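You operate a simulated robot arm through the tools that you are given. There is no shell and no other tool.

You are at the controls of a simulated robot arm. One attempt, no reset.

JOB
Turn the blanket control off, then unplug the blanket and park its plug.
Fine: dial and timer back to off; switch off before the plug is pulled; plug in its holder, grey lid shut.
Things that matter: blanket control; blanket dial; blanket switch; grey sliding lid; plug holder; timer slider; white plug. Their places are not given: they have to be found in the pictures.

It is judged by the outcome, as a careful person would: the job done as asked, and still so three seconds after it is handed in. It fails if anything else is knocked over, pushed out of place, dropped, spilled or broken. A push-on lid holds only when it is set on centred and level and pressed home; a screw cap is set on level and turned clockwise until tight. Flat cloth is picked up by pressing the open fingertips on it (5 to 10 N) and closing them slowly along it; thin cloth reads only 2 to 8 mm in the jaws.

ROBOT AND FRAMES
A 7-joint arm with a two-finger parallel gripper, fixed in place. Base frame: the origin is on the floor under the middle of its stand, x ahead of it, y to its left, z up; the work surface is at about z = 0.6. Lengths are in m, angles in rad, forces in N, time in s.
With the tool pointing down near the work surface it reaches from about 0.1 to 0.64 m from the base axis. Its first joint turns from -1.152 to 1.152 rad. Payload 1.57 kg.
The TCP is the grasp point between the finger pads, 0.03 m short of the fingertips. In the tool frame z runs along the fingers and y along their closing line. The gripper opens to 0.08 m. The fingers are 0.017 m wide and 0.012 m thick; the gripper's body (0.04 by 0.082 m) begins 0.08 m behind the TCP.
Orientation is told as [roll, pitch, yaw] about the base's x, y, z axes, in that order, counted from this pose: with the fingers straight down and closing along the base's y, the tool's x points along the base's -x, its y along +y and its z along -z.

CONTROLS
- The arm moves only by the tool servo_tool. Its argument "plan" is a list of rows, each a list of 3 entries, a list of its own where there are three numbers: the turn, a rotation vector about the base's x, y, z in rad, then the shift along the base's x, y, z in m, then the opening in per cent of the stroke, from 0 (shut) to 100 (fully open). In form: [[[ax, ay, az], [x, y, z], hand], ...]. A call has 1 to 20 rows; each row is the pose to reach, as a shift and turn from the pose commanded when the call began. Each row takes 0.2 s and may step no farther than 0.05 m and 0.15 rad from the row before; otherwise, or with a gripper value out of range, the whole call is refused. Where a pose cannot be reached the arm comes as near as it can. A force on the tool above 60 N (or 10 N above the force at the start of the call, whichever is more), or a blocked arm, ends the call early, and 0.2 s more pass. Each finger travels about 0.072 m/s and halts on what it meets, pressing with about 25 N; the grip force reading is that of the motor and also rises with nothing between the fingers. The clock runs only during rows and for 0.2 s after the last one: add rows that repeat a pose to give the fingers time. It gives the time, the measured TCP pose, the force on the tool (base axes), the opening and the grip force at its end, in the units of the frame above (readings bear some noise), with the torque about the TCP (base axes, N m) and any sound that the robot's microphone picked up.
- Cameras (640 x 400 px; columns grow to the right, rows downward): "scene" is fixed at [0.054, 0.4392, 1.4082]; the picture's right is [-0.75, -0.66, 0.00], its down [-0.48, 0.54, -0.69] and it looks along [0.46, -0.52, -0.73] (base axes); focal length 368 px, centre (320, 200). "wrist" rides on the gripper at [0.072, -0.007, -0.122] in the tool frame; the picture's right is [0.09, 1.00, 0.00], its down [-0.84, 0.08, -0.54] and it looks along [-0.54, 0.05, 0.84] (tool axes); focal length 238 px, centre (320, 200).
- camera(camera): a new picture of that camera. No time passes.
- locate(camera, pixels): for up to 12 pixels [column, row] of the newest picture of that camera ("zoom" is the newest enlarged one), the place [x, y, z] in the base frame of the surface seen there, good to about 0.002 m. No time passes.
- close_up(camera, box): a new picture of the part [left, top, right, bottom] of that camera's present view, enlarged. No time passes.
- close_job(): hands the job in; it is judged then, once.

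Leave the gripper open and the arm clear of the work at the hand-in unless told otherwise.

The tools are called after "Request:" as a command line: name --argument value ..., lists and objects as JSON in quotes. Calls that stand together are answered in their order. servo_tool: Moves the arm, as the interface text tells. Its arguments: {"type":"object","properties":{"plan":{"type":"array","items":{"type":"array"}}},"required":["plan"]} The other tools are called the same way: camera (camera) takes a picture; locate (camera, pixels) gives the place of the surface under pixels of a picture; close_up (camera, box) takes an enlarged picture of a part of a camera's view; close_job () hands the job in.

At the start:

```text
time_s: 0.0
position: [0.4746, 0.0831, 0.924]
tcp_rot: [0.0, 0.0, 0.0]
ft_force: [0.3, -0.6, -0.8]
torque: [0.0, 0.01, 0.0]
gripper_width: 0.08
grip_force: 0.1
```

scene: 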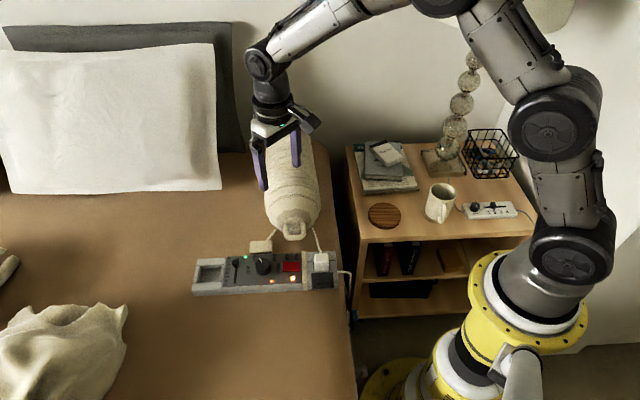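
wrist: 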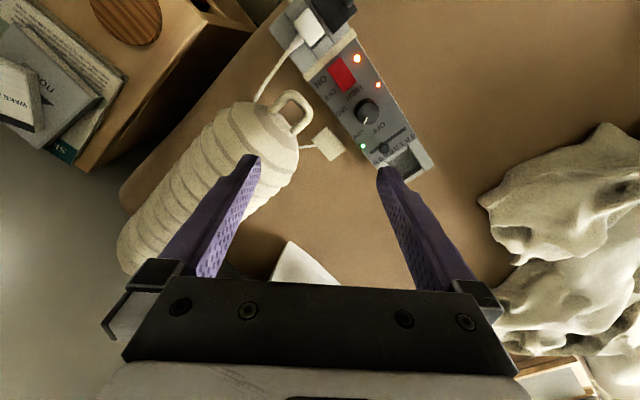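

I see a grey control box on the bed around scene pixel (265, 275). First I take enlarged pictures of it from both cameras.

Request:
close_up --camera "scene" --box '[185, 225, 365, 335]'

Request:
close_up --camera "wrist" --box '[260, 0, 450, 190]'

```text
3.56 times, centred on (275, 280) of scene
```

zoom: 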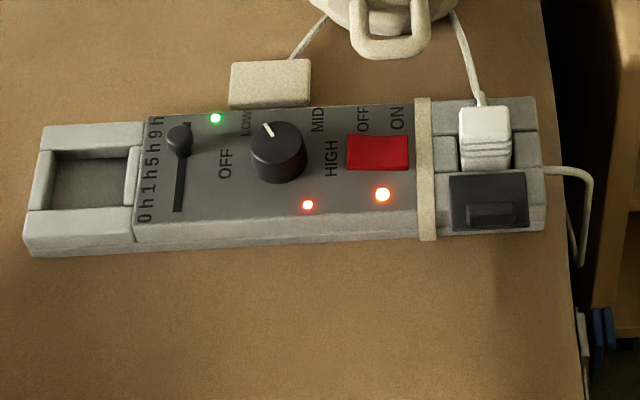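

```text
2.11 times, centred on (355, 95) of wrist
```

zoom: 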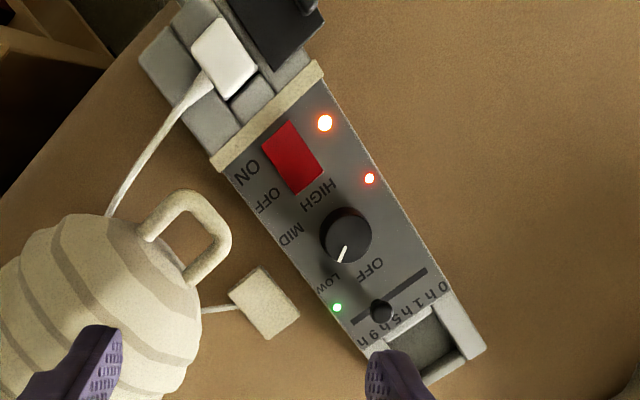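

Next I locate points on the box in an enlarged scene view: corners, slider, dial, switch, plug and lid.

Request:
close_up --camera "scene" --box '[185, 225, 365, 335]'

Request:
locate --camera "zoom" --pixels '[[45, 130], [28, 240], [530, 105], [543, 222], [180, 138], [277, 145], [377, 152], [484, 120], [490, 195], [490, 212], [90, 175], [300, 320]]'

```text
3.56 times, centred on (275, 280) of scene
```

zoom: 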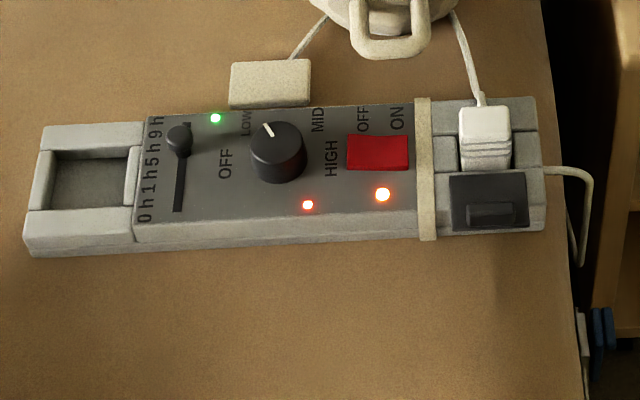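

```text
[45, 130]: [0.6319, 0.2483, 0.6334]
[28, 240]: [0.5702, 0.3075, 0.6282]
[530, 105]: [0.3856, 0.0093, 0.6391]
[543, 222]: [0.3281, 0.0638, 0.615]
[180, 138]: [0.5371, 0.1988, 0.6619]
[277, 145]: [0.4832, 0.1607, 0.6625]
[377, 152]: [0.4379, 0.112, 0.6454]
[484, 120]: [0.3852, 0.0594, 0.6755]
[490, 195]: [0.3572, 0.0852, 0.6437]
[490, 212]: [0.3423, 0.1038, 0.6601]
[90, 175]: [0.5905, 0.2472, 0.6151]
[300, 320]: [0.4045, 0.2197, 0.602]
```

The box's long axis runs at about 45° in the base frame. I move the arm back and a little lower at safe height so the wrist camera sees the panel better.

Request:
servo_tool --plan '[[[0, 0, 0], [-0.04, 0.01, 0], 100], [[0, 0, 0], [-0.08, 0.02, -0.01], 100], [[0, 0, 0], [-0.12, 0.03, -0.03], 100], [[0, 0, 0], [-0.14, 0.04, -0.06], 100], [[0, 0, 0], [-0.14, 0.04, -0.06], 100]]'

Request:
camera --camera "wrist"

Request:
camera --camera "scene"

```text
time_s: 1.2
position: [0.3349, 0.1233, 0.8629]
tcp_rot: [-0.001, 0.001, 0.001]
ft_force: [-0.6, -0.3, -0.1]
torque: [0.01, 0.04, -0.02]
gripper_width: 0.08
grip_force: 0.0
```

```text
taken
```

wrist: 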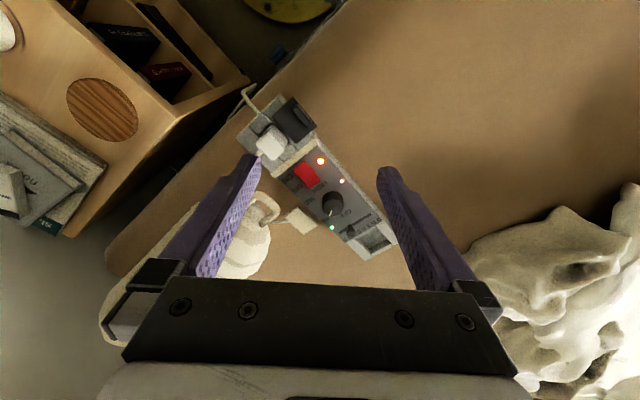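

```text
taken
```

scene: 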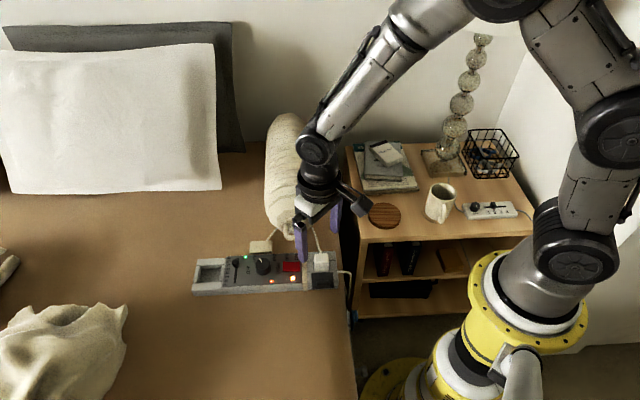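

There is a second small device on the nightstand around scene (490, 210). I enlarge it to be sure which one is the blanket control, and zoom on the wrist view of the box.

Request:
close_up --camera "scene" --box '[410, 160, 550, 250]'

Request:
close_up --camera "scene" --box '[185, 100, 365, 300]'

Request:
close_up --camera "wrist" --box '[220, 70, 420, 270]'

```text
4.44 times, centred on (480, 205) of scene
```

zoom: 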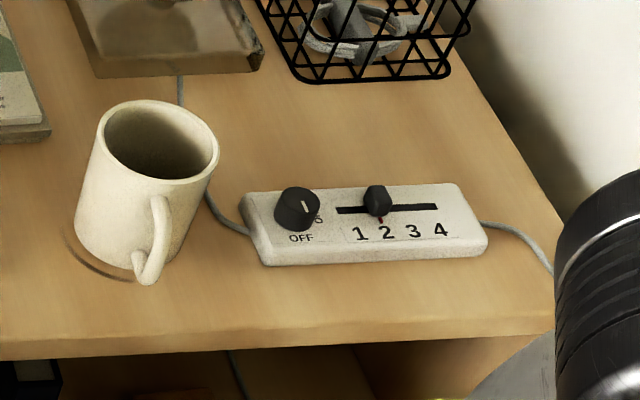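

```text
2.00 times, centred on (275, 200) of scene
```

zoom: 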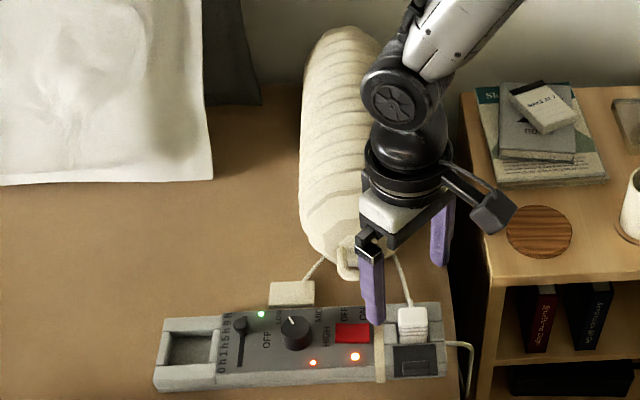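

```text
2.00 times, centred on (320, 170) of wrist
```

zoom: 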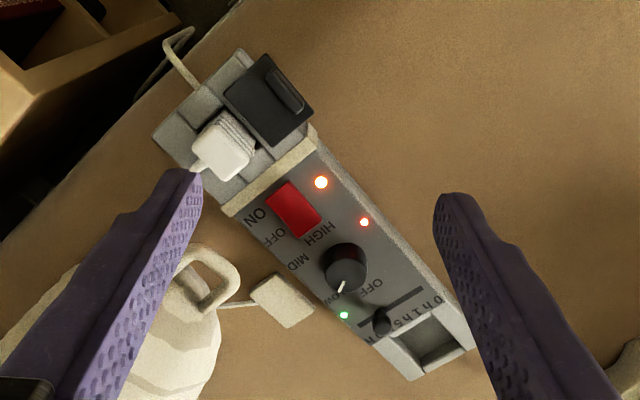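

The nightstand device belongs to the lamp, so the blanket control is the one on the bed. I locate the blanket roll's heights and the label positions before going closer.

Request:
locate --camera "scene" --pixels '[[285, 150], [285, 190], [282, 215], [288, 235], [261, 245], [210, 270], [330, 255]]'

Request:
locate --camera "zoom" --pixels '[[225, 145], [245, 110], [268, 95], [240, 60], [295, 95], [310, 195], [276, 210], [297, 208], [320, 235], [345, 270], [425, 290], [405, 300]]'

```text
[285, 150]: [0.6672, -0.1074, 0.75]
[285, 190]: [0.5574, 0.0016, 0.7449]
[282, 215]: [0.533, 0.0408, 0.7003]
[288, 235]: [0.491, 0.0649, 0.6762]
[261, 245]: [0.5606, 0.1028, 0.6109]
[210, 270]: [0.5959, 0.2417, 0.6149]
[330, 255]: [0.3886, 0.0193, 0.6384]
```

```text
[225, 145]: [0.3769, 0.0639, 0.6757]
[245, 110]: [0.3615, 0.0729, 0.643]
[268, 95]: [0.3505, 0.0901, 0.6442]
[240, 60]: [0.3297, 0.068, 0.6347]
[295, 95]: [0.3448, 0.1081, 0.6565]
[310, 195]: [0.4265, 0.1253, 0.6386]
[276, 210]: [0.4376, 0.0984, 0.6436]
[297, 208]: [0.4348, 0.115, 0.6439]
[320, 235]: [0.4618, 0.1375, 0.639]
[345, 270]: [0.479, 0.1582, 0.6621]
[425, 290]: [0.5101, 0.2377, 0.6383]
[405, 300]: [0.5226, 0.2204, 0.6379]
```

The roll's top is at z ≈ 0.75 and the panel at z ≈ 0.638. I turn the tool by -0.80 rad about z (closing line along the box's long axis) and move above the panel at z ≈ 0.85, clear of the roll, for a top-down view.

Request:
servo_tool --plan '[[[0, 0, -0.13], [0.025, 0.005, 0], 100], [[0, 0, -0.26], [0.05, 0.01, 0], 100], [[0, 0, -0.39], [0.075, 0.015, 0], 100], [[0, 0, -0.52], [0.1, 0.015, 0], 100], [[0, 0, -0.66], [0.125, 0.015, 0], 100], [[0, 0, -0.8], [0.145, 0.015, -0.01], 100], [[0, 0, -0.8], [0.145, 0.015, -0.01], 100]]'

Request:
camera --camera "wrist"

Request:
close_up --camera "wrist" --box '[170, 0, 470, 190]'

```text
time_s: 2.8
position: [0.4804, 0.1382, 0.8545]
tcp_rot: [-0.001, 0.0, -0.802]
ft_force: [-0.2, 0.1, 0.8]
torque: [0.01, -0.02, 0.01]
gripper_width: 0.0798
grip_force: 0.0
```

```text
taken
```

wrist: 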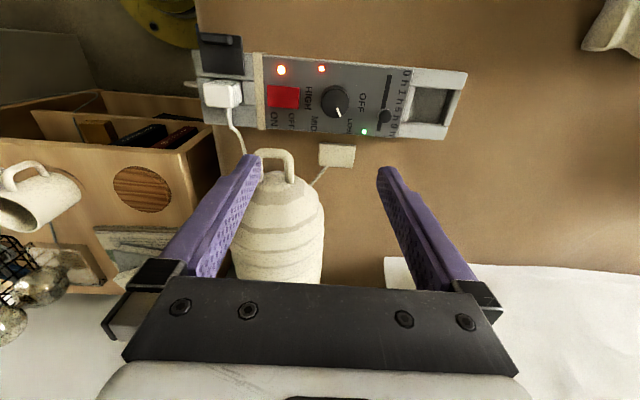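

```text
2.11 times, centred on (320, 95) of wrist
```

zoom: 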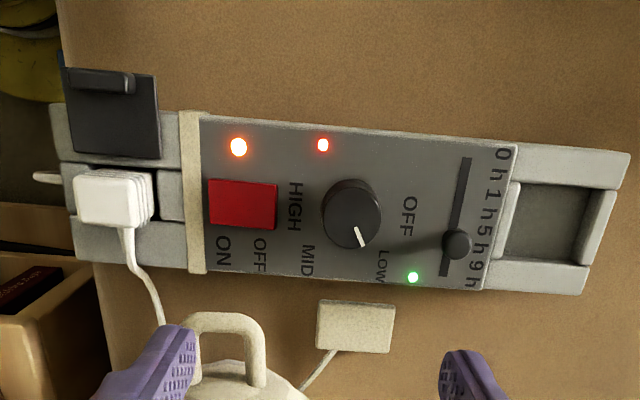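

The layout is clear now: timer slider at zoom (457, 243) near 9h with its 0h end at (465, 160); dial at (351, 213) with its pointer toward LOW and OFF to the right; red rocker with its OFF half at the right. I locate these exactly.

Request:
locate --camera "zoom" --pixels '[[457, 240], [466, 162], [447, 272], [351, 205], [357, 228], [363, 245], [380, 210], [325, 215], [212, 200], [275, 205], [242, 182], [242, 226]]'

Request:
locate --camera "zoom" --pixels '[[100, 195], [80, 180], [75, 220], [145, 185], [143, 222], [110, 82], [70, 70], [157, 157], [522, 190], [575, 260], [590, 195], [545, 225]]'

```text
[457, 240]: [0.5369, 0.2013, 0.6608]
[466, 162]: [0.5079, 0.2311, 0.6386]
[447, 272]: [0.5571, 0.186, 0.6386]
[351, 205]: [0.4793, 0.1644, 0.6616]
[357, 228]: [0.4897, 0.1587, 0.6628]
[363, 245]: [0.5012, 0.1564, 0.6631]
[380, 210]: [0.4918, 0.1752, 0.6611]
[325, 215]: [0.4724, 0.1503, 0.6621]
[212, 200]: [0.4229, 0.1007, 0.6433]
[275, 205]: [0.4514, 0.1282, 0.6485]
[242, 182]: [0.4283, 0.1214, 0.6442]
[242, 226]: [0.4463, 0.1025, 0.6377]
```

```text
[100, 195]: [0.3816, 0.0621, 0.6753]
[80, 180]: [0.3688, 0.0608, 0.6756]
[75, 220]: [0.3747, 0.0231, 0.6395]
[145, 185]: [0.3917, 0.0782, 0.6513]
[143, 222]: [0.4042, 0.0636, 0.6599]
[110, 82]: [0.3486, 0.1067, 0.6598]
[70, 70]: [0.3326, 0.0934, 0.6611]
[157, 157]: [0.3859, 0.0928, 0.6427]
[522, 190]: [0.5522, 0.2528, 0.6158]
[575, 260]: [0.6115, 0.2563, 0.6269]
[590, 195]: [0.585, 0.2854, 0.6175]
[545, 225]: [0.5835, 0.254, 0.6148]
```

Slot ends: 0h at about (0.508, 0.231) and 9h at (0.557, 0.186); the knob is at about (0.538, 0.201, 0.661). I move above the knob with half-open fingers, stopping at TCP z ≈ 0.73 to check.

Request:
servo_tool --plan '[[[0, 0, 0], [0.03, 0.03, 0], 80], [[0, 0, 0], [0.0584, 0.0629, 0], 60], [[0, 0, 0], [0.0584, 0.0629, -0.04], 50], [[0, 0, 0], [0.0584, 0.0629, -0.08], 50], [[0, 0, 0], [0.0584, 0.0629, -0.124], 50], [[0, 0, 0], [0.0584, 0.0629, -0.124], 50]]'

Request:
camera --camera "wrist"

Request:
close_up --camera "scene" --box '[185, 200, 345, 300]'

```text
time_s: 4.2
position: [0.5387, 0.2009, 0.7307]
tcp_rot: [-0.001, 0.0, -0.801]
ft_force: [-0.6, 0.1, 0.8]
torque: [-0.01, 0.01, 0.0]
gripper_width: 0.0399
grip_force: 0.0
```

```text
taken
```

wrist: 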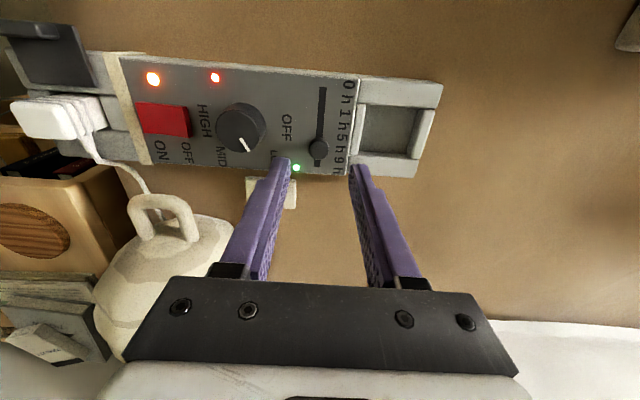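

```text
4.00 times, centred on (265, 250) of scene
```

zoom: 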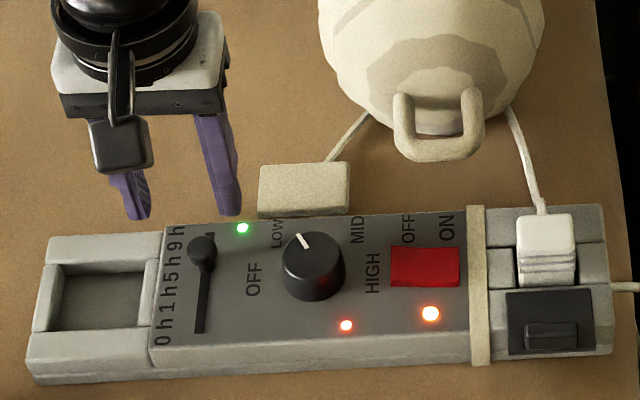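

The knob sits midway between the fingers in column. I locate it again from this nearer view, plus the holder, plug and lid details.

Request:
locate --camera "wrist" --pixels '[[318, 148], [311, 150], [326, 150], [323, 90], [313, 165], [357, 85], [440, 88], [414, 176], [352, 170], [390, 130], [120, 60], [150, 160]]'

Request:
close_up --camera "wrist" --box '[200, 60, 450, 200]'

```text
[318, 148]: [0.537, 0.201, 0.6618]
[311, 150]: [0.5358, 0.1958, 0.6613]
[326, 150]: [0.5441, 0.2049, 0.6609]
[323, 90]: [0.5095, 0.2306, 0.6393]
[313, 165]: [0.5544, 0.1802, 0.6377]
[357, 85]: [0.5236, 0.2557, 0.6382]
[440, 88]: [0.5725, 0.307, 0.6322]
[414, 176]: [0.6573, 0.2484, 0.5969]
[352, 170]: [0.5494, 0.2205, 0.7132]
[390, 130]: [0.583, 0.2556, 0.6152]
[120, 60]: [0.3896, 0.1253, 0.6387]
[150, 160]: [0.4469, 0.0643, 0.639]
```

```text
2.56 times, centred on (325, 130) of wrist
```

zoom: 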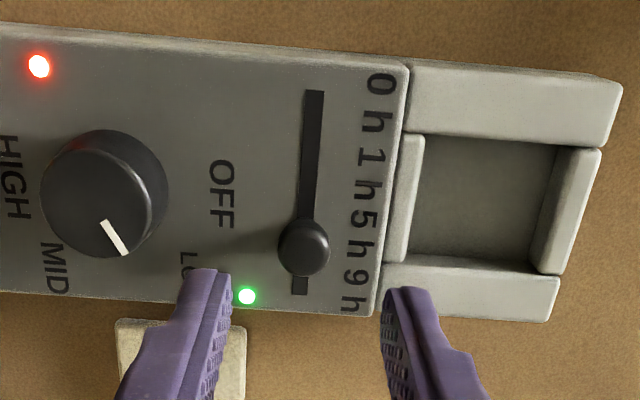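

The knob is about 12 mm across, centred at (0.5385, 0.2005). I descend to TCP z ≈ 0.673 (fingertips ~4 mm above the panel) and close the fingers on it.

Request:
servo_tool --plan '[[[0, 0, 0], [0, 0, -0.03], 50], [[0, 0, 0], [0, 0, -0.05], 45], [[0, 0, 0], [0, 0, -0.057], 40], [[0, 0, 0], [0, 0, -0.057], 20], [[0, 0, 0], [0, 0, -0.057], 10], [[0, 0, 0], [0, 0, -0.057], 0], [[0, 0, 0], [0, 0, -0.057], 0]]'

Request:
close_up --camera "wrist" --box '[200, 60, 450, 200]'

```text
time_s: 5.8
position: [0.5396, 0.1995, 0.6735]
tcp_rot: [0.002, 0.0, -0.8]
ft_force: [5.1, 5.0, -5.2]
torque: [0.06, -0.18, -0.04]
gripper_width: 0.0171
grip_force: 32.6
```

```text
2.56 times, centred on (325, 130) of wrist
```

zoom: 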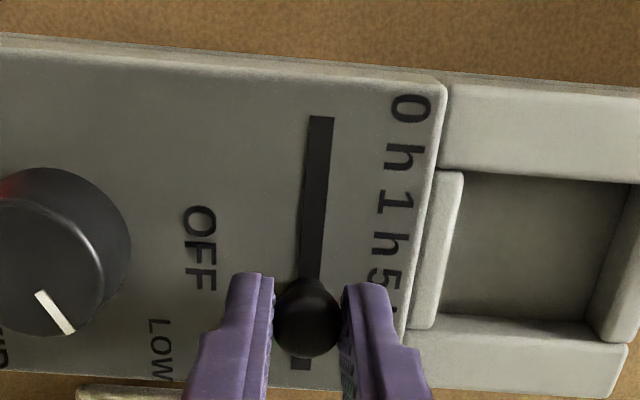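

The knob is held (17 mm). I now slide it along the slot toward 0h by 34 mm in 8.5 mm steps.

Request:
servo_tool --plan '[[[0, 0, 0], [0.0005, 0.0005, 0], 0], [[0, 0, 0], [-0.0055, 0.0066, 0], 0], [[0, 0, 0], [-0.0115, 0.0127, 0], 0], [[0, 0, 0], [-0.0175, 0.0188, 0], 0], [[0, 0, 0], [-0.0235, 0.0248, 0], 0]]'

Request:
close_up --camera "wrist" --box '[200, 60, 450, 200]'

Request:
close_up --camera "scene" --box '[185, 200, 345, 300]'

```text
time_s: 7.0
position: [0.5138, 0.2236, 0.6733]
tcp_rot: [-0.001, 0.0, -0.799]
ft_force: [-1.0, -2.2, 4.6]
torque: [-0.03, 0.09, -0.05]
gripper_width: 0.017
grip_force: 32.1
```

```text
2.56 times, centred on (325, 130) of wrist
```

zoom: 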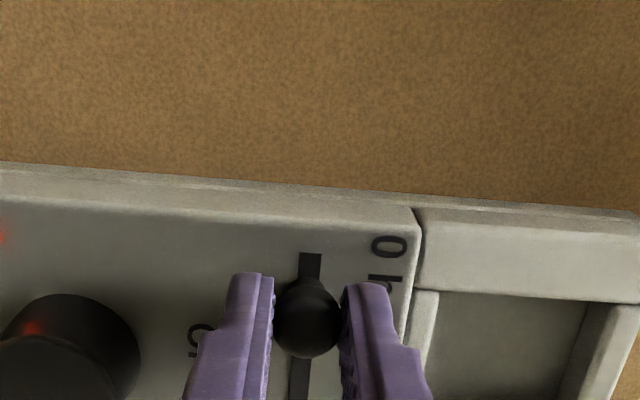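

```text
4.00 times, centred on (265, 250) of scene
```

zoom: 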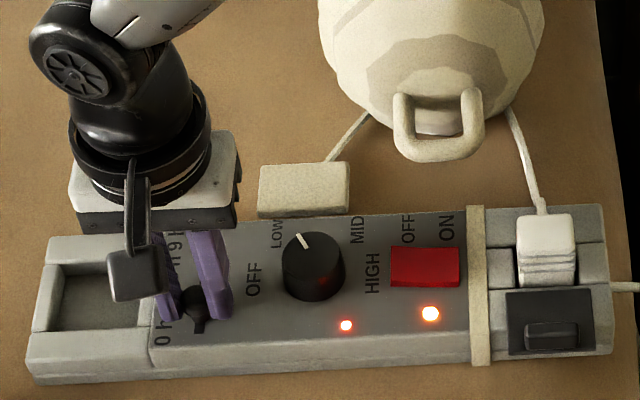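

The box has stayed put and the slider is close to the 0h end. I continue in 2 mm steps and watch for the end stop.

Request:
servo_tool --plan '[[[0, 0, 0], [-0.0014, 0.0014, 0], 0], [[0, 0, 0], [-0.0028, 0.0028, 0], 0], [[0, 0, 0], [-0.0042, 0.0042, 0], 0], [[0, 0, 0], [-0.0042, 0.0042, 0], 0]]'

Request:
close_up --camera "wrist" --box '[200, 60, 450, 200]'

```text
time_s: 8.0
position: [0.5094, 0.2285, 0.673]
tcp_rot: [-0.004, 0.0, -0.797]
ft_force: [-8.4, -6.4, 10.7]
torque: [-0.28, 0.02, -0.02]
gripper_width: 0.0171
grip_force: 32.5
```

```text
2.56 times, centred on (325, 130) of wrist
```

zoom: 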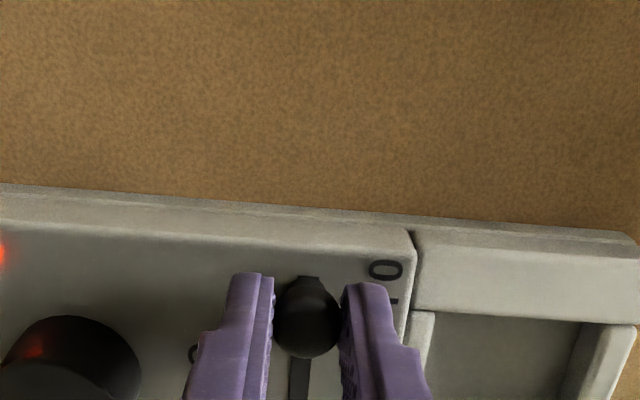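

Side load along -u is about 10 N, so my line drifts slightly; there is no end stop yet. I shift 1.4 mm along -u and continue toward 0h.

Request:
servo_tool --plan '[[[0, 0, 0], [-0.001, -0.001, 0.0005], 0], [[0, 0, 0], [-0.0024, 0.0004, 0.0005], 0], [[0, 0, 0], [-0.0038, 0.0018, 0.0005], 0], [[0, 0, 0], [-0.0038, 0.0018, 0.0005], 0]]'

Request:
close_up --camera "wrist" --box '[200, 60, 450, 200]'

```text
time_s: 9.0
position: [0.5079, 0.2311, 0.6727]
tcp_rot: [0.002, -0.002, -0.799]
ft_force: [8.2, -5.9, -9.7]
torque: [0.02, -0.06, -0.06]
gripper_width: 0.0171
grip_force: 31.9
```

```text
2.56 times, centred on (325, 130) of wrist
```

zoom: 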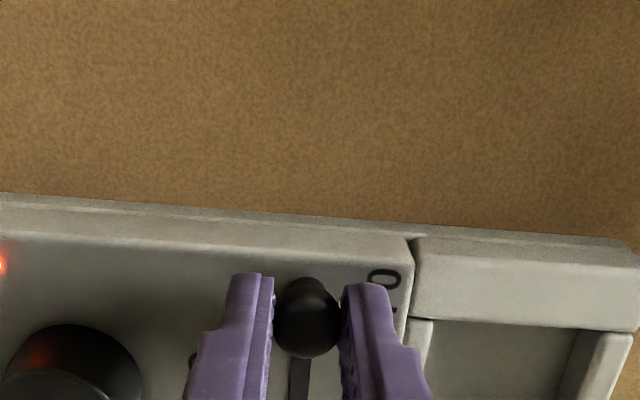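

Now about 10 N pushes back along -v, which suggests the end stop. One more 1.5 mm push will confirm it.

Request:
servo_tool --plan '[[[0, 0, 0], [-0.0011, 0.0011, 0.001], 0], [[0, 0, 0], [-0.0011, 0.0011, 0.001], 0]]'

Request:
close_up --camera "scene" --box '[185, 200, 345, 300]'

```text
time_s: 9.6
position: [0.5068, 0.2313, 0.6744]
tcp_rot: [0.0, -0.001, -0.8]
ft_force: [16.3, -11.6, -16.7]
torque: [-0.27, -0.37, 0.0]
gripper_width: 0.0173
grip_force: 32.7
```

```text
4.00 times, centred on (265, 250) of scene
```

zoom: 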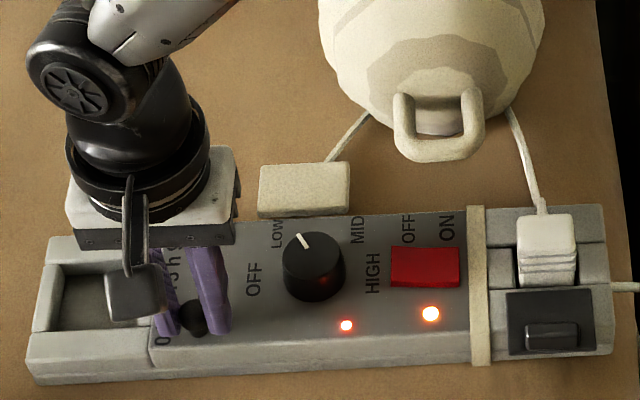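

The stop is firm (20 N) and the box hasn't moved, so the slider is at 0h. I open and rise, then look.

Request:
servo_tool --plan '[[[0, 0, 0], [0.0005, -0.0005, -0.0005], 15], [[0, 0, 0], [0.001, -0.001, -0.0005], 40], [[0, 0, 0], [0.001, -0.001, 0.0], 45], [[0, 0, 0], [0.001, -0.001, 0.03], 50], [[0, 0, 0], [0.001, -0.001, 0.07], 50], [[0, 0, 0], [-0.004, -0.03, 0.09], 60], [[0, 0, 0], [-0.004, -0.03, 0.09], 60]]'

Request:
close_up --camera "wrist" --box '[150, 0, 470, 200]'

Request:
close_up --camera "scene" --box '[185, 200, 345, 300]'

```text
time_s: 11.2
position: [0.5032, 0.2018, 0.7632]
tcp_rot: [-0.001, 0.001, -0.799]
ft_force: [-0.3, -0.1, -0.1]
torque: [-0.01, 0.03, -0.03]
gripper_width: 0.0481
grip_force: 0.1
```

```text
2.00 times, centred on (310, 100) of wrist
```

zoom: 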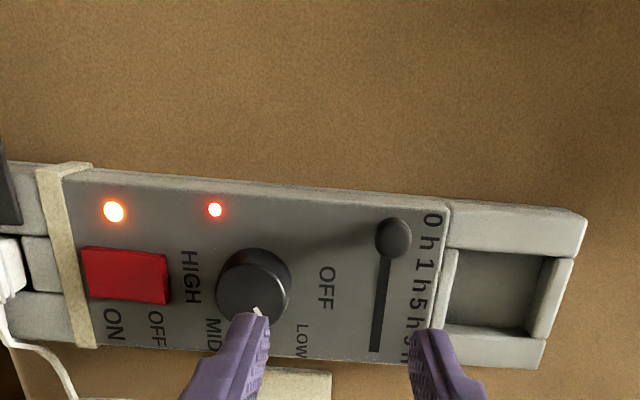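

```text
4.00 times, centred on (265, 250) of scene
```

zoom: 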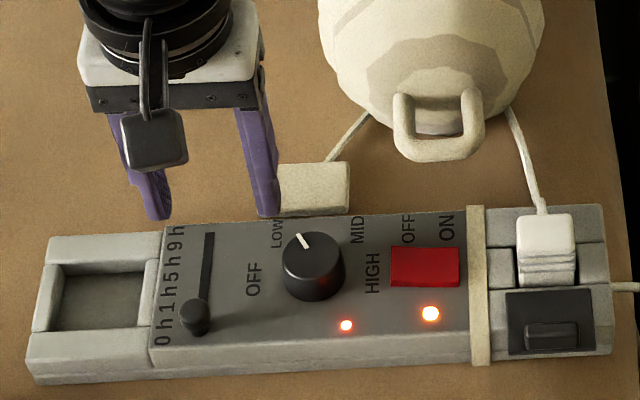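

The slider is at 0h and the green light is out. Next is the dial: I locate its centre and rim from the scene close-up.

Request:
locate --camera "zoom" --pixels '[[313, 255], [286, 258], [342, 258], [311, 235], [314, 276], [302, 240], [254, 278], [278, 232], [357, 228], [372, 270], [194, 305], [210, 235]]'

```text
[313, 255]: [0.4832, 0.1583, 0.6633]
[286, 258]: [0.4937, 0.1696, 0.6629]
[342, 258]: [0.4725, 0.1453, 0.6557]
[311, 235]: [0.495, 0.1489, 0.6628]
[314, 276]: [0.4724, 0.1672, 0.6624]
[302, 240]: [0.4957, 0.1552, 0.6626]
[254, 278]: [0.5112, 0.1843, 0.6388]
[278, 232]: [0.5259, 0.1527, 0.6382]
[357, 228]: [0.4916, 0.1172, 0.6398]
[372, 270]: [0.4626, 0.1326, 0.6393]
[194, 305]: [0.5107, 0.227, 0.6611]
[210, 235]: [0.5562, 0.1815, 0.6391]
```

The dial centre is about (0.483, 0.160), 32 mm across, top at z 0.663. OFF lies about 60° counter-clockwise (from above) of the pointer. I hover over it with the fingers 48 mm apart.

Request:
servo_tool --plan '[[[0, 0, 0], [-0.0195, -0.0423, 0], 60], [[0, 0, 0], [-0.0195, -0.0423, -0.03], 60], [[0, 0, 0], [-0.0195, -0.0423, -0.06], 60], [[0, 0, 0], [-0.0195, -0.0423, -0.06], 60]]'

Request:
close_up --camera "wrist" --box '[200, 50, 440, 200]'

Request:
close_up --camera "scene" --box '[185, 200, 345, 300]'

```text
time_s: 12.2
position: [0.4831, 0.1598, 0.7041]
tcp_rot: [0.0, 0.0, -0.8]
ft_force: [-0.2, -0.1, 0.0]
torque: [-0.01, 0.02, 0.0]
gripper_width: 0.048
grip_force: 0.0
```

```text
2.67 times, centred on (320, 125) of wrist
```

zoom: 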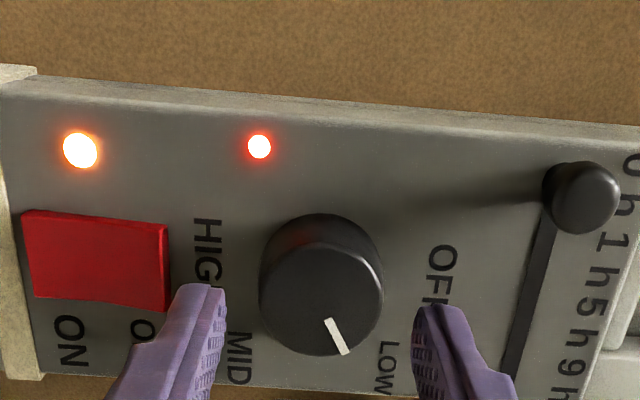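

```text
4.00 times, centred on (265, 250) of scene
```

zoom: 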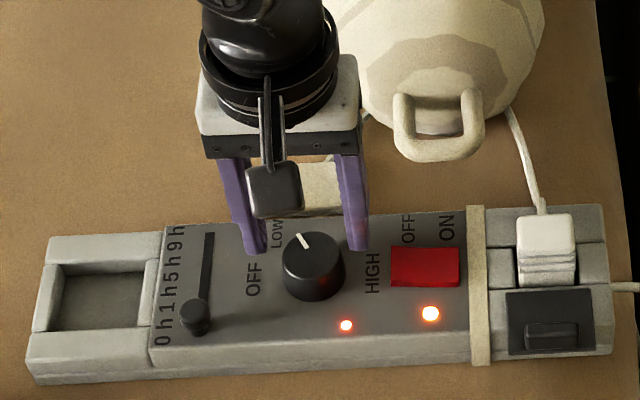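

The dial is centred between the fingers. I descend to TCP z ≈ 0.675 (fingertips 6 mm above the panel) and close on it.

Request:
servo_tool --plan '[[[0, 0, 0], [0.0005, 0.0005, -0.015], 60], [[0, 0, 0], [0.0005, 0.0005, -0.029], 60], [[0, 0, 0], [0.0005, 0.0005, -0.029], 45], [[0, 0, 0], [0.0005, 0.0005, -0.029], 35], [[0, 0, 0], [0.0005, 0.0005, -0.029], 20], [[0, 0, 0], [0.0005, 0.0005, -0.029], 10]]'

Request:
close_up --camera "wrist" --box '[200, 50, 440, 200]'

```text
time_s: 13.6
position: [0.4828, 0.1595, 0.6757]
tcp_rot: [-0.001, -0.001, -0.8]
ft_force: [2.4, 2.6, -2.4]
torque: [0.05, -0.11, 0.01]
gripper_width: 0.036
grip_force: 42.9
```

```text
2.67 times, centred on (320, 125) of wrist
```

zoom: 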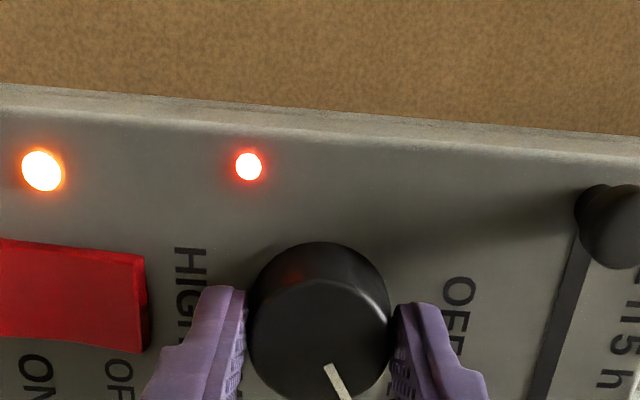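

The dial is held (36 mm). I turn it counter-clockwise first by 0.48 rad and check the loads.

Request:
servo_tool --plan '[[[0, 0, 0.1], [0, 0, 0], 10], [[0, 0, 0.2], [0, 0, 0], 10], [[0, 0, 0.3], [0, 0, 0], 10], [[0, 0, 0.4], [0, 0, 0], 10], [[0, 0, 0.5], [0, 0, 0], 10]]'

Request:
close_up --camera "wrist" --box '[200, 50, 440, 200]'

Request:
close_up --camera "scene" --box '[185, 200, 345, 300]'

```text
time_s: 14.8
position: [0.483, 0.159, 0.6752]
tcp_rot: [-0.002, -0.003, -0.298]
ft_force: [9.7, -3.7, -6.8]
torque: [-0.03, -0.11, -0.02]
gripper_width: 0.0361
grip_force: 42.6
```

```text
2.67 times, centred on (320, 125) of wrist
```

zoom: 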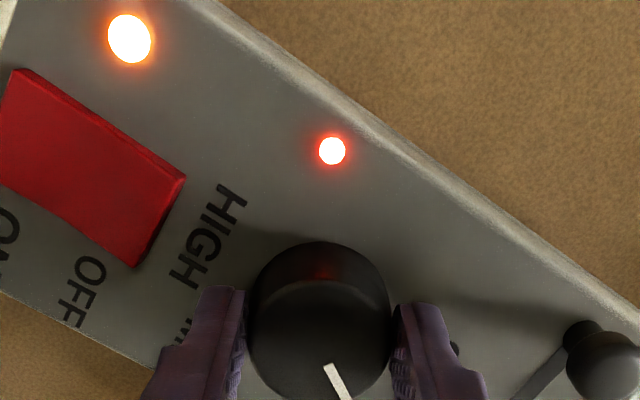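

```text
4.00 times, centred on (265, 250) of scene
```

zoom: 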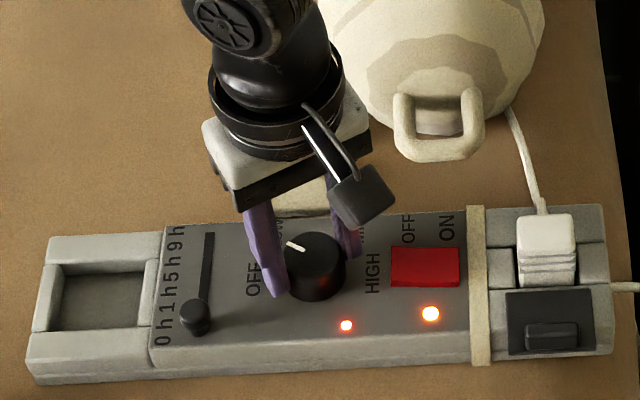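

The dial turned with the gripper, no slip. I continue by another 0.54 rad to reach OFF.

Request:
servo_tool --plan '[[[0, 0, 0.1], [0.0005, 0, 0.0003], 10], [[0, 0, 0.2], [0.0007, 0, 0.0003], 10], [[0, 0, 0.3], [0.0007, 0, 0.0003], 10], [[0, 0, 0.4], [0.0007, 0, 0.0003], 10], [[0, 0, 0.48], [0.0007, 0, 0.0003], 10], [[0, 0, 0.54], [0.0007, 0, 0.0003], 10], [[0, 0, 0.54], [0.0007, 0, 0.0003], 10]]'

Request:
close_up --camera "wrist" --box '[200, 50, 440, 200]'

Request:
close_up --camera "scene" --box '[225, 220, 325, 300]'

```text
time_s: 16.4
position: [0.4829, 0.1579, 0.6752]
tcp_rot: [0.001, 0.002, 0.243]
ft_force: [-2.9, -24.3, 19.2]
torque: [-0.85, 0.12, -0.06]
gripper_width: 0.0366
grip_force: 42.8
```

```text
2.67 times, centred on (320, 125) of wrist
```

zoom: 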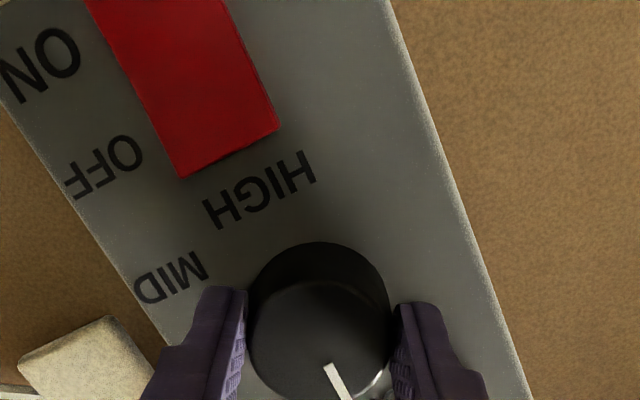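

```text
5.00 times, centred on (275, 260) of scene
```

zoom: 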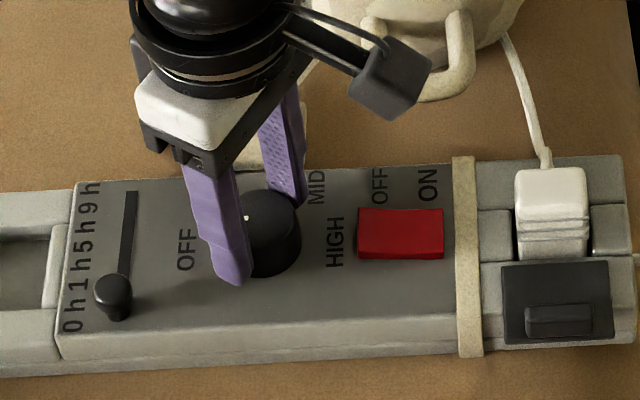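

Both indicator lights went out. I release the dial, rise, and check where the pointer points.

Request:
servo_tool --plan '[[[0, 0, 0], [0, -0.001, -0.0003], 30], [[0, 0, 0], [0, -0.001, -0.0003], 60], [[0, 0, 0], [0, -0.001, 0], 60], [[0, 0, 0], [0, -0.001, 0.04], 60], [[0, 0, 0], [0, -0.001, 0.08], 60], [[0, 0, 0], [-0.03, -0.021, 0.1], 60], [[0, 0, 0], [-0.03, -0.021, 0.1], 60]]'

Request:
close_up --camera "wrist" --box '[170, 0, 470, 190]'

Request:
close_up --camera "scene" --box '[205, 220, 345, 300]'

```text
time_s: 18.0
position: [0.4534, 0.1387, 0.7763]
tcp_rot: [0.0, 0.0, 0.24]
ft_force: [0.0, -0.7, -0.9]
torque: [0.0, 0.0, -0.04]
gripper_width: 0.048
grip_force: 0.1
```

```text
2.11 times, centred on (320, 95) of wrist
```

zoom: 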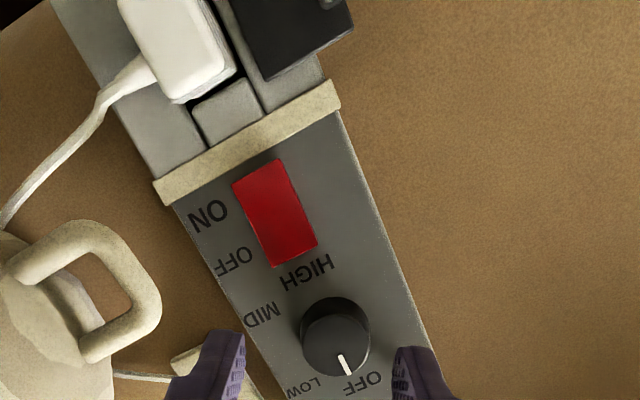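

```text
4.57 times, centred on (275, 260) of scene
```

zoom: 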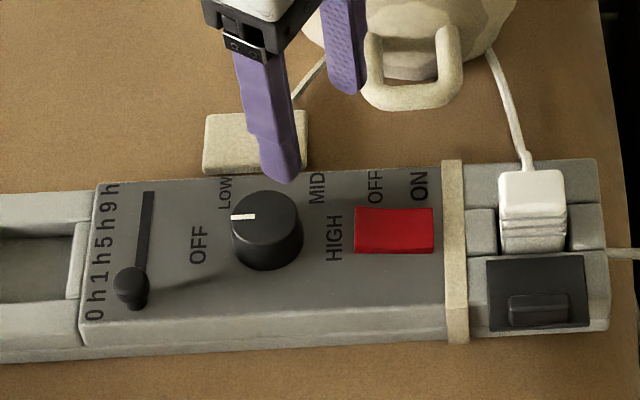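

The pointer looks aligned with the box's long axis toward OFF. I locate the pointer ends and dial rim, and rocker points, to verify.

Request:
locate --camera "zoom" --pixels '[[234, 217], [253, 216], [267, 218], [232, 225], [300, 225], [360, 230], [428, 232], [358, 215], [432, 212], [392, 245], [394, 210], [200, 244]]'

Request:
close_up --camera "wrist" --box '[260, 60, 400, 190]'

```text
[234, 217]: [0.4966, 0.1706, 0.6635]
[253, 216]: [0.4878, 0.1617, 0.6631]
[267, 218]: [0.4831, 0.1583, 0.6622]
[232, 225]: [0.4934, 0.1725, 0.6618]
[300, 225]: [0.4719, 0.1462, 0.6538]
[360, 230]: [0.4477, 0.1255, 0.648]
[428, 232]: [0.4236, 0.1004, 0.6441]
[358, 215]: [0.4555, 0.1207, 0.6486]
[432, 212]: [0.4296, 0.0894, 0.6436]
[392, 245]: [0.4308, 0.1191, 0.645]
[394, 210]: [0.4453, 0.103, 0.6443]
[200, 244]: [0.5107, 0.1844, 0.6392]
```

```text
3.08 times, centred on (330, 125) of wrist
```

zoom: 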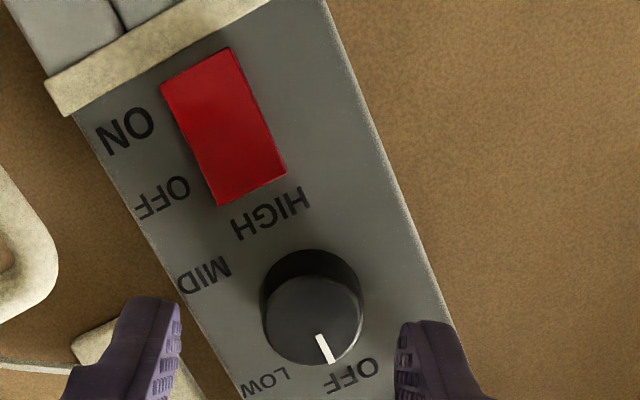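

The pointer is at 45°, matching the OFF direction. Now the rocker: its OFF (+u) end stands at z 0.648, ON end at 0.6436. I close the fingers, turn so the closing line runs across the rocker, and hover above the OFF half at (0.4466, 0.1196).

Request:
servo_tool --plan '[[[0, 0, 0.13], [-0.003, -0.01, 0], 40], [[0, 0, 0.26], [-0.0068, -0.0191, 0], 20], [[0, 0, 0.4], [-0.0068, -0.0191, -0.02], 0], [[0, 0, 0.53], [-0.0068, -0.0191, -0.05], 0], [[0, 0, 0.53], [-0.0068, -0.0191, -0.08], 0], [[0, 0, 0.53], [-0.0068, -0.0191, -0.08], 0]]'

Request:
close_up --camera "wrist" --box '[200, 50, 440, 200]'

Request:
close_up --camera "scene" --box '[205, 220, 345, 300]'

```text
time_s: 19.4
position: [0.4454, 0.1211, 0.6954]
tcp_rot: [0.001, -0.001, 0.771]
ft_force: [-0.2, -0.2, -0.1]
torque: [0.04, 0.0, -0.02]
gripper_width: 0.0001
grip_force: 21.1
```

```text
2.67 times, centred on (320, 125) of wrist
```

zoom: 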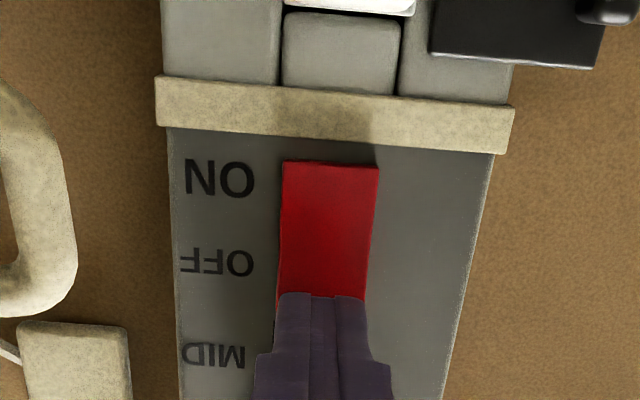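

```text
4.57 times, centred on (275, 260) of scene
```

zoom: 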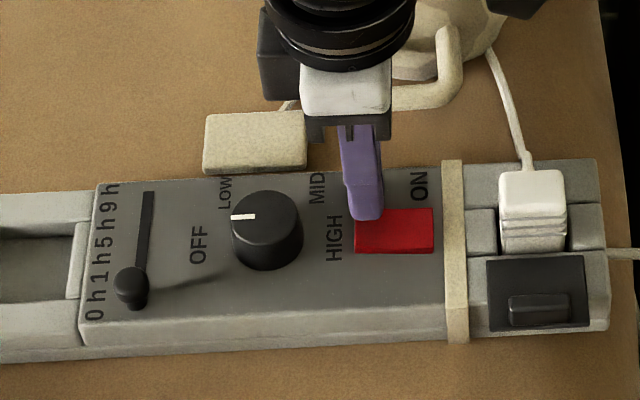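

The closed fingertips are over the OFF half. I press down gradually to fingertip z ≈ 0.644 and read the force.

Request:
servo_tool --plan '[[[0, 0, 0], [0, 0, -0.01], 0], [[0, 0, 0], [0, 0, -0.015], 0], [[0, 0, 0], [0, 0, -0.018], 0], [[0, 0, 0], [0, 0, -0.0205], 0], [[0, 0, 0], [0, 0, -0.0205], 0]]'

Request:
close_up --camera "scene" --box '[205, 220, 345, 300]'

```text
time_s: 20.6
position: [0.4459, 0.1194, 0.6755]
tcp_rot: [-0.001, 0.0, 0.771]
ft_force: [0.3, 0.4, 0.6]
torque: [0.02, -0.01, 0.01]
gripper_width: 0.0
grip_force: 21.4
```

```text
4.57 times, centred on (275, 260) of scene
```

zoom: 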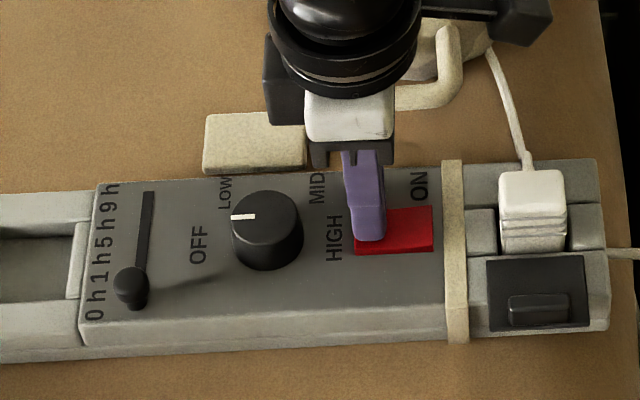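

No contact force yet. I press on in 1.5 mm steps.

Request:
servo_tool --plan '[[[0, 0, 0], [0, 0, -0.0015], 0], [[0, 0, 0], [0, 0, -0.003], 0], [[0, 0, 0], [0, 0, -0.0045], 0], [[0, 0, 0], [0, 0, -0.0045], 0]]'

Request:
close_up --camera "scene" --box '[205, 220, 345, 300]'

```text
time_s: 21.6
position: [0.4482, 0.1207, 0.6746]
tcp_rot: [-0.004, -0.005, 0.771]
ft_force: [-14.4, -1.1, 55.8]
torque: [-0.38, 0.72, -0.06]
gripper_width: 0.0
grip_force: 21.6
```

```text
4.57 times, centred on (275, 260) of scene
```

zoom: 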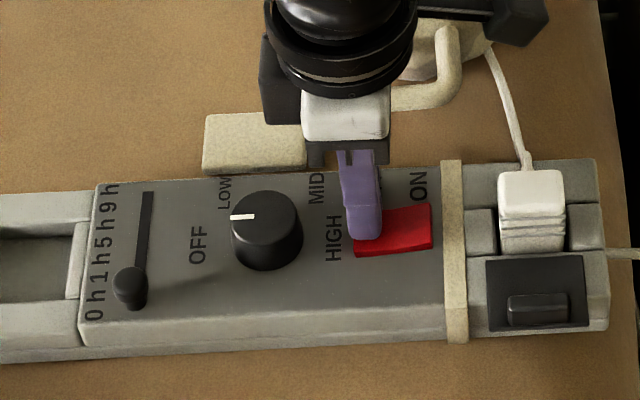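

The rocker has tipped: its ON end is now raised, with 56 N at the bottom. I back off and rise, then check it.

Request:
servo_tool --plan '[[[0, 0, 0], [0, 0, 0.005], 0], [[0, 0, 0], [0, 0, 0.03], 0], [[0, 0, 0], [0, 0, 0.07], 20], [[0, 0, 0], [0, 0, 0.11], 50], [[0, 0, 0], [0.0, 0.0, 0.11], 60]]'

Request:
close_up --camera "wrist" --box '[170, 0, 470, 190]'

Request:
close_up --camera "scene" --box '[205, 220, 345, 300]'

```text
time_s: 22.8
position: [0.4441, 0.1185, 0.7793]
tcp_rot: [0.0, 0.001, 0.772]
ft_force: [-0.3, 0.2, -1.4]
torque: [-0.02, -0.04, -0.03]
gripper_width: 0.0477
grip_force: 0.0
```

```text
2.11 times, centred on (320, 95) of wrist
```

zoom: 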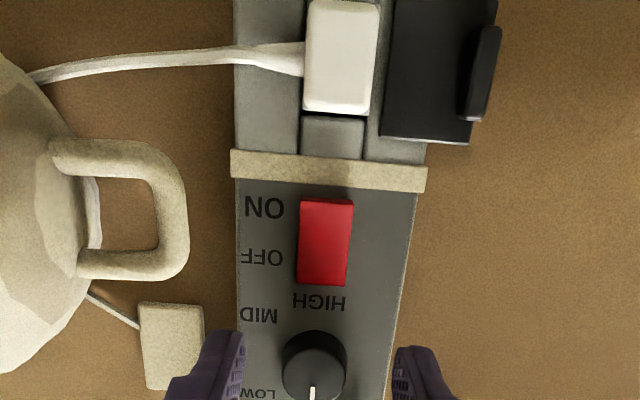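

```text
4.57 times, centred on (275, 260) of scene
```

zoom: 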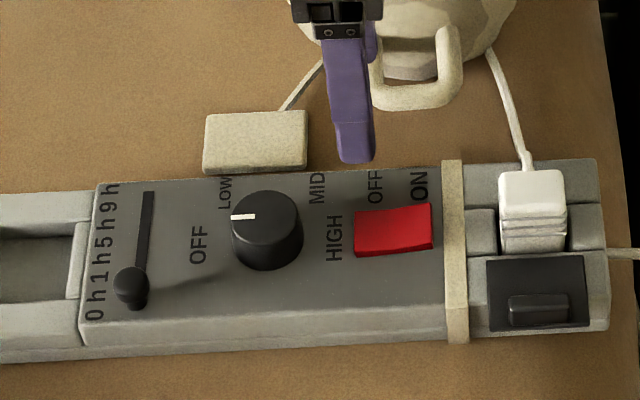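

The rocker now rests with OFF pressed. I verify with heights and also locate the plug, lid and socket parts in the wrist close-up.

Request:
locate --camera "zoom" --pixels '[[360, 245], [428, 215], [362, 225], [425, 235]]'

Request:
camera --camera "wrist"

Request:
close_up --camera "wrist" --box '[250, 0, 420, 110]'

Request:
locate --camera "zoom" --pixels '[[215, 50], [335, 20], [220, 190], [340, 190], [280, 110], [190, 105], [280, 280], [150, 300], [500, 300], [515, 150], [580, 130], [415, 300]]'

```text
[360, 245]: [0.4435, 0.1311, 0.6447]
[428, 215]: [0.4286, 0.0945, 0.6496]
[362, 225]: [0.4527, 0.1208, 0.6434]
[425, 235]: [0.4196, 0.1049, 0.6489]
```

```text
taken
```

wrist: 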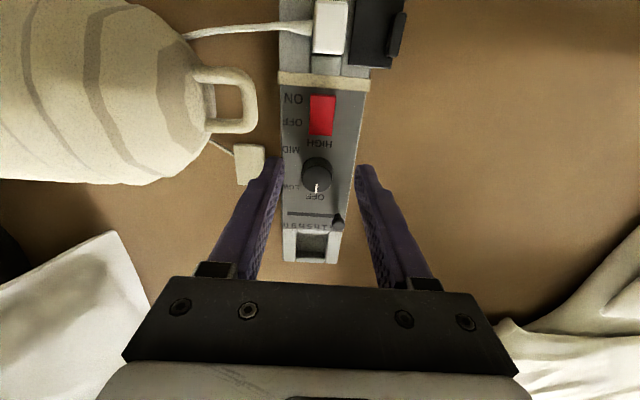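

```text
3.64 times, centred on (335, 55) of wrist
```

zoom: 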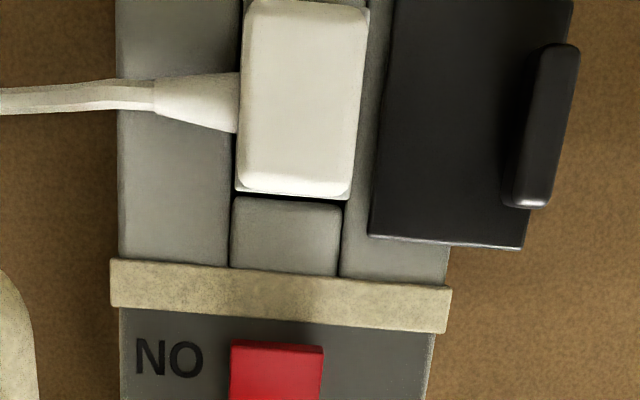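

```text
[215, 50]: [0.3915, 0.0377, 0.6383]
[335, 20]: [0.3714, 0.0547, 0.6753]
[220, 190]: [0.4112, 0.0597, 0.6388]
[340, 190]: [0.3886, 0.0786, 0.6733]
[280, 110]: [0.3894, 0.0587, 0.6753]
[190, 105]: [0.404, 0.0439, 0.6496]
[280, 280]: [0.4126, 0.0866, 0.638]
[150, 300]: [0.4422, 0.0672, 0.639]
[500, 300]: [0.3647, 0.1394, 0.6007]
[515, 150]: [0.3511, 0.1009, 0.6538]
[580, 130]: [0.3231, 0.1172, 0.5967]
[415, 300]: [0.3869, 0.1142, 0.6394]
```

The switch reads OFF (OFF end 0.644, ON end 0.649). Next I go over the plug at about (0.385, 0.062) with the tool turned back to yaw -0.80, at z ≈ 0.80.

Request:
servo_tool --plan '[[[0, 0, -0.14], [-0.005, -0.005, 0.01], 70], [[0, 0, -0.28], [-0.01, -0.01, 0.02], 70], [[0, 0, -0.42], [-0.015, -0.015, 0.02], 70], [[0, 0, -0.56], [-0.02, -0.02, 0.02], 70], [[0, 0, -0.7], [-0.025, -0.025, 0.02], 70], [[0, 0, -0.84], [-0.03, -0.03, 0.02], 70], [[0, 0, -0.98], [-0.035, -0.035, 0.02], 70], [[0, 0, -1.12], [-0.04, -0.04, 0.02], 70], [[0, 0, -1.26], [-0.045, -0.045, 0.02], 70], [[0, 0, -1.4], [-0.055, -0.05, 0.02], 70], [[0, 0, -1.5], [-0.059, -0.057, 0.02], 70], [[0, 0, -1.571], [-0.059, -0.057, 0.02], 70], [[0, 0, -1.571], [-0.059, -0.057, 0.02], 70]]'

Request:
camera --camera "wrist"

Request:
close_up --camera "wrist" --box '[220, 40, 420, 165]'

Request:
close_up --camera "scene" --box '[265, 220, 365, 300]'

```text
time_s: 25.6
position: [0.3887, 0.0621, 0.801]
tcp_rot: [-0.001, -0.001, -0.799]
ft_force: [-0.2, -0.2, 0.6]
torque: [0.0, 0.02, -0.03]
gripper_width: 0.0561
grip_force: 0.0
```

```text
taken
```

wrist: 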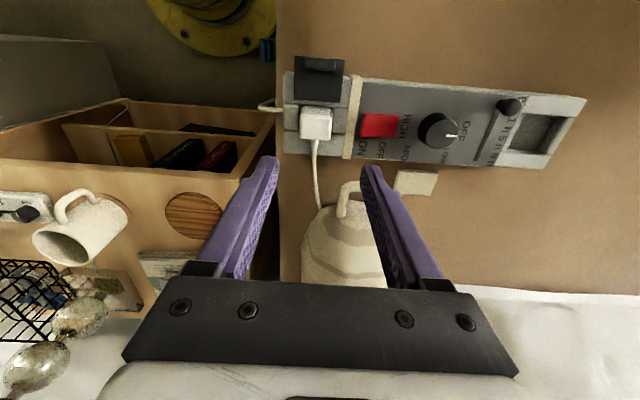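

```text
3.20 times, centred on (320, 102) of wrist
```

zoom: 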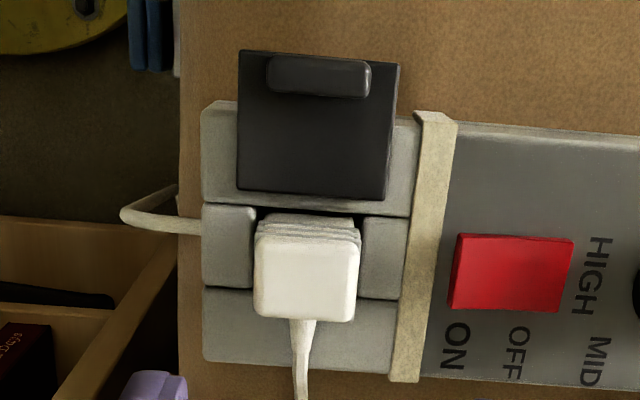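

```text
5.00 times, centred on (315, 260) of scene
```

zoom: 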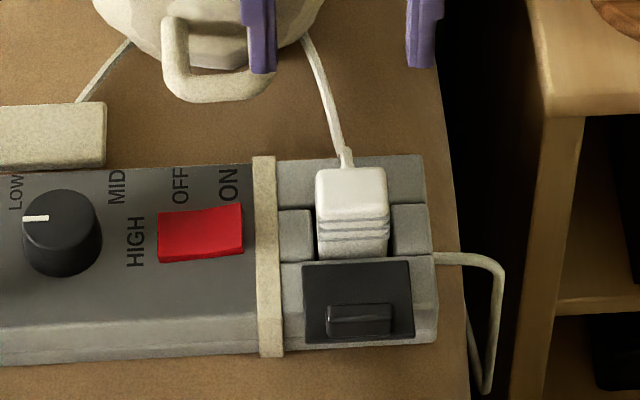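

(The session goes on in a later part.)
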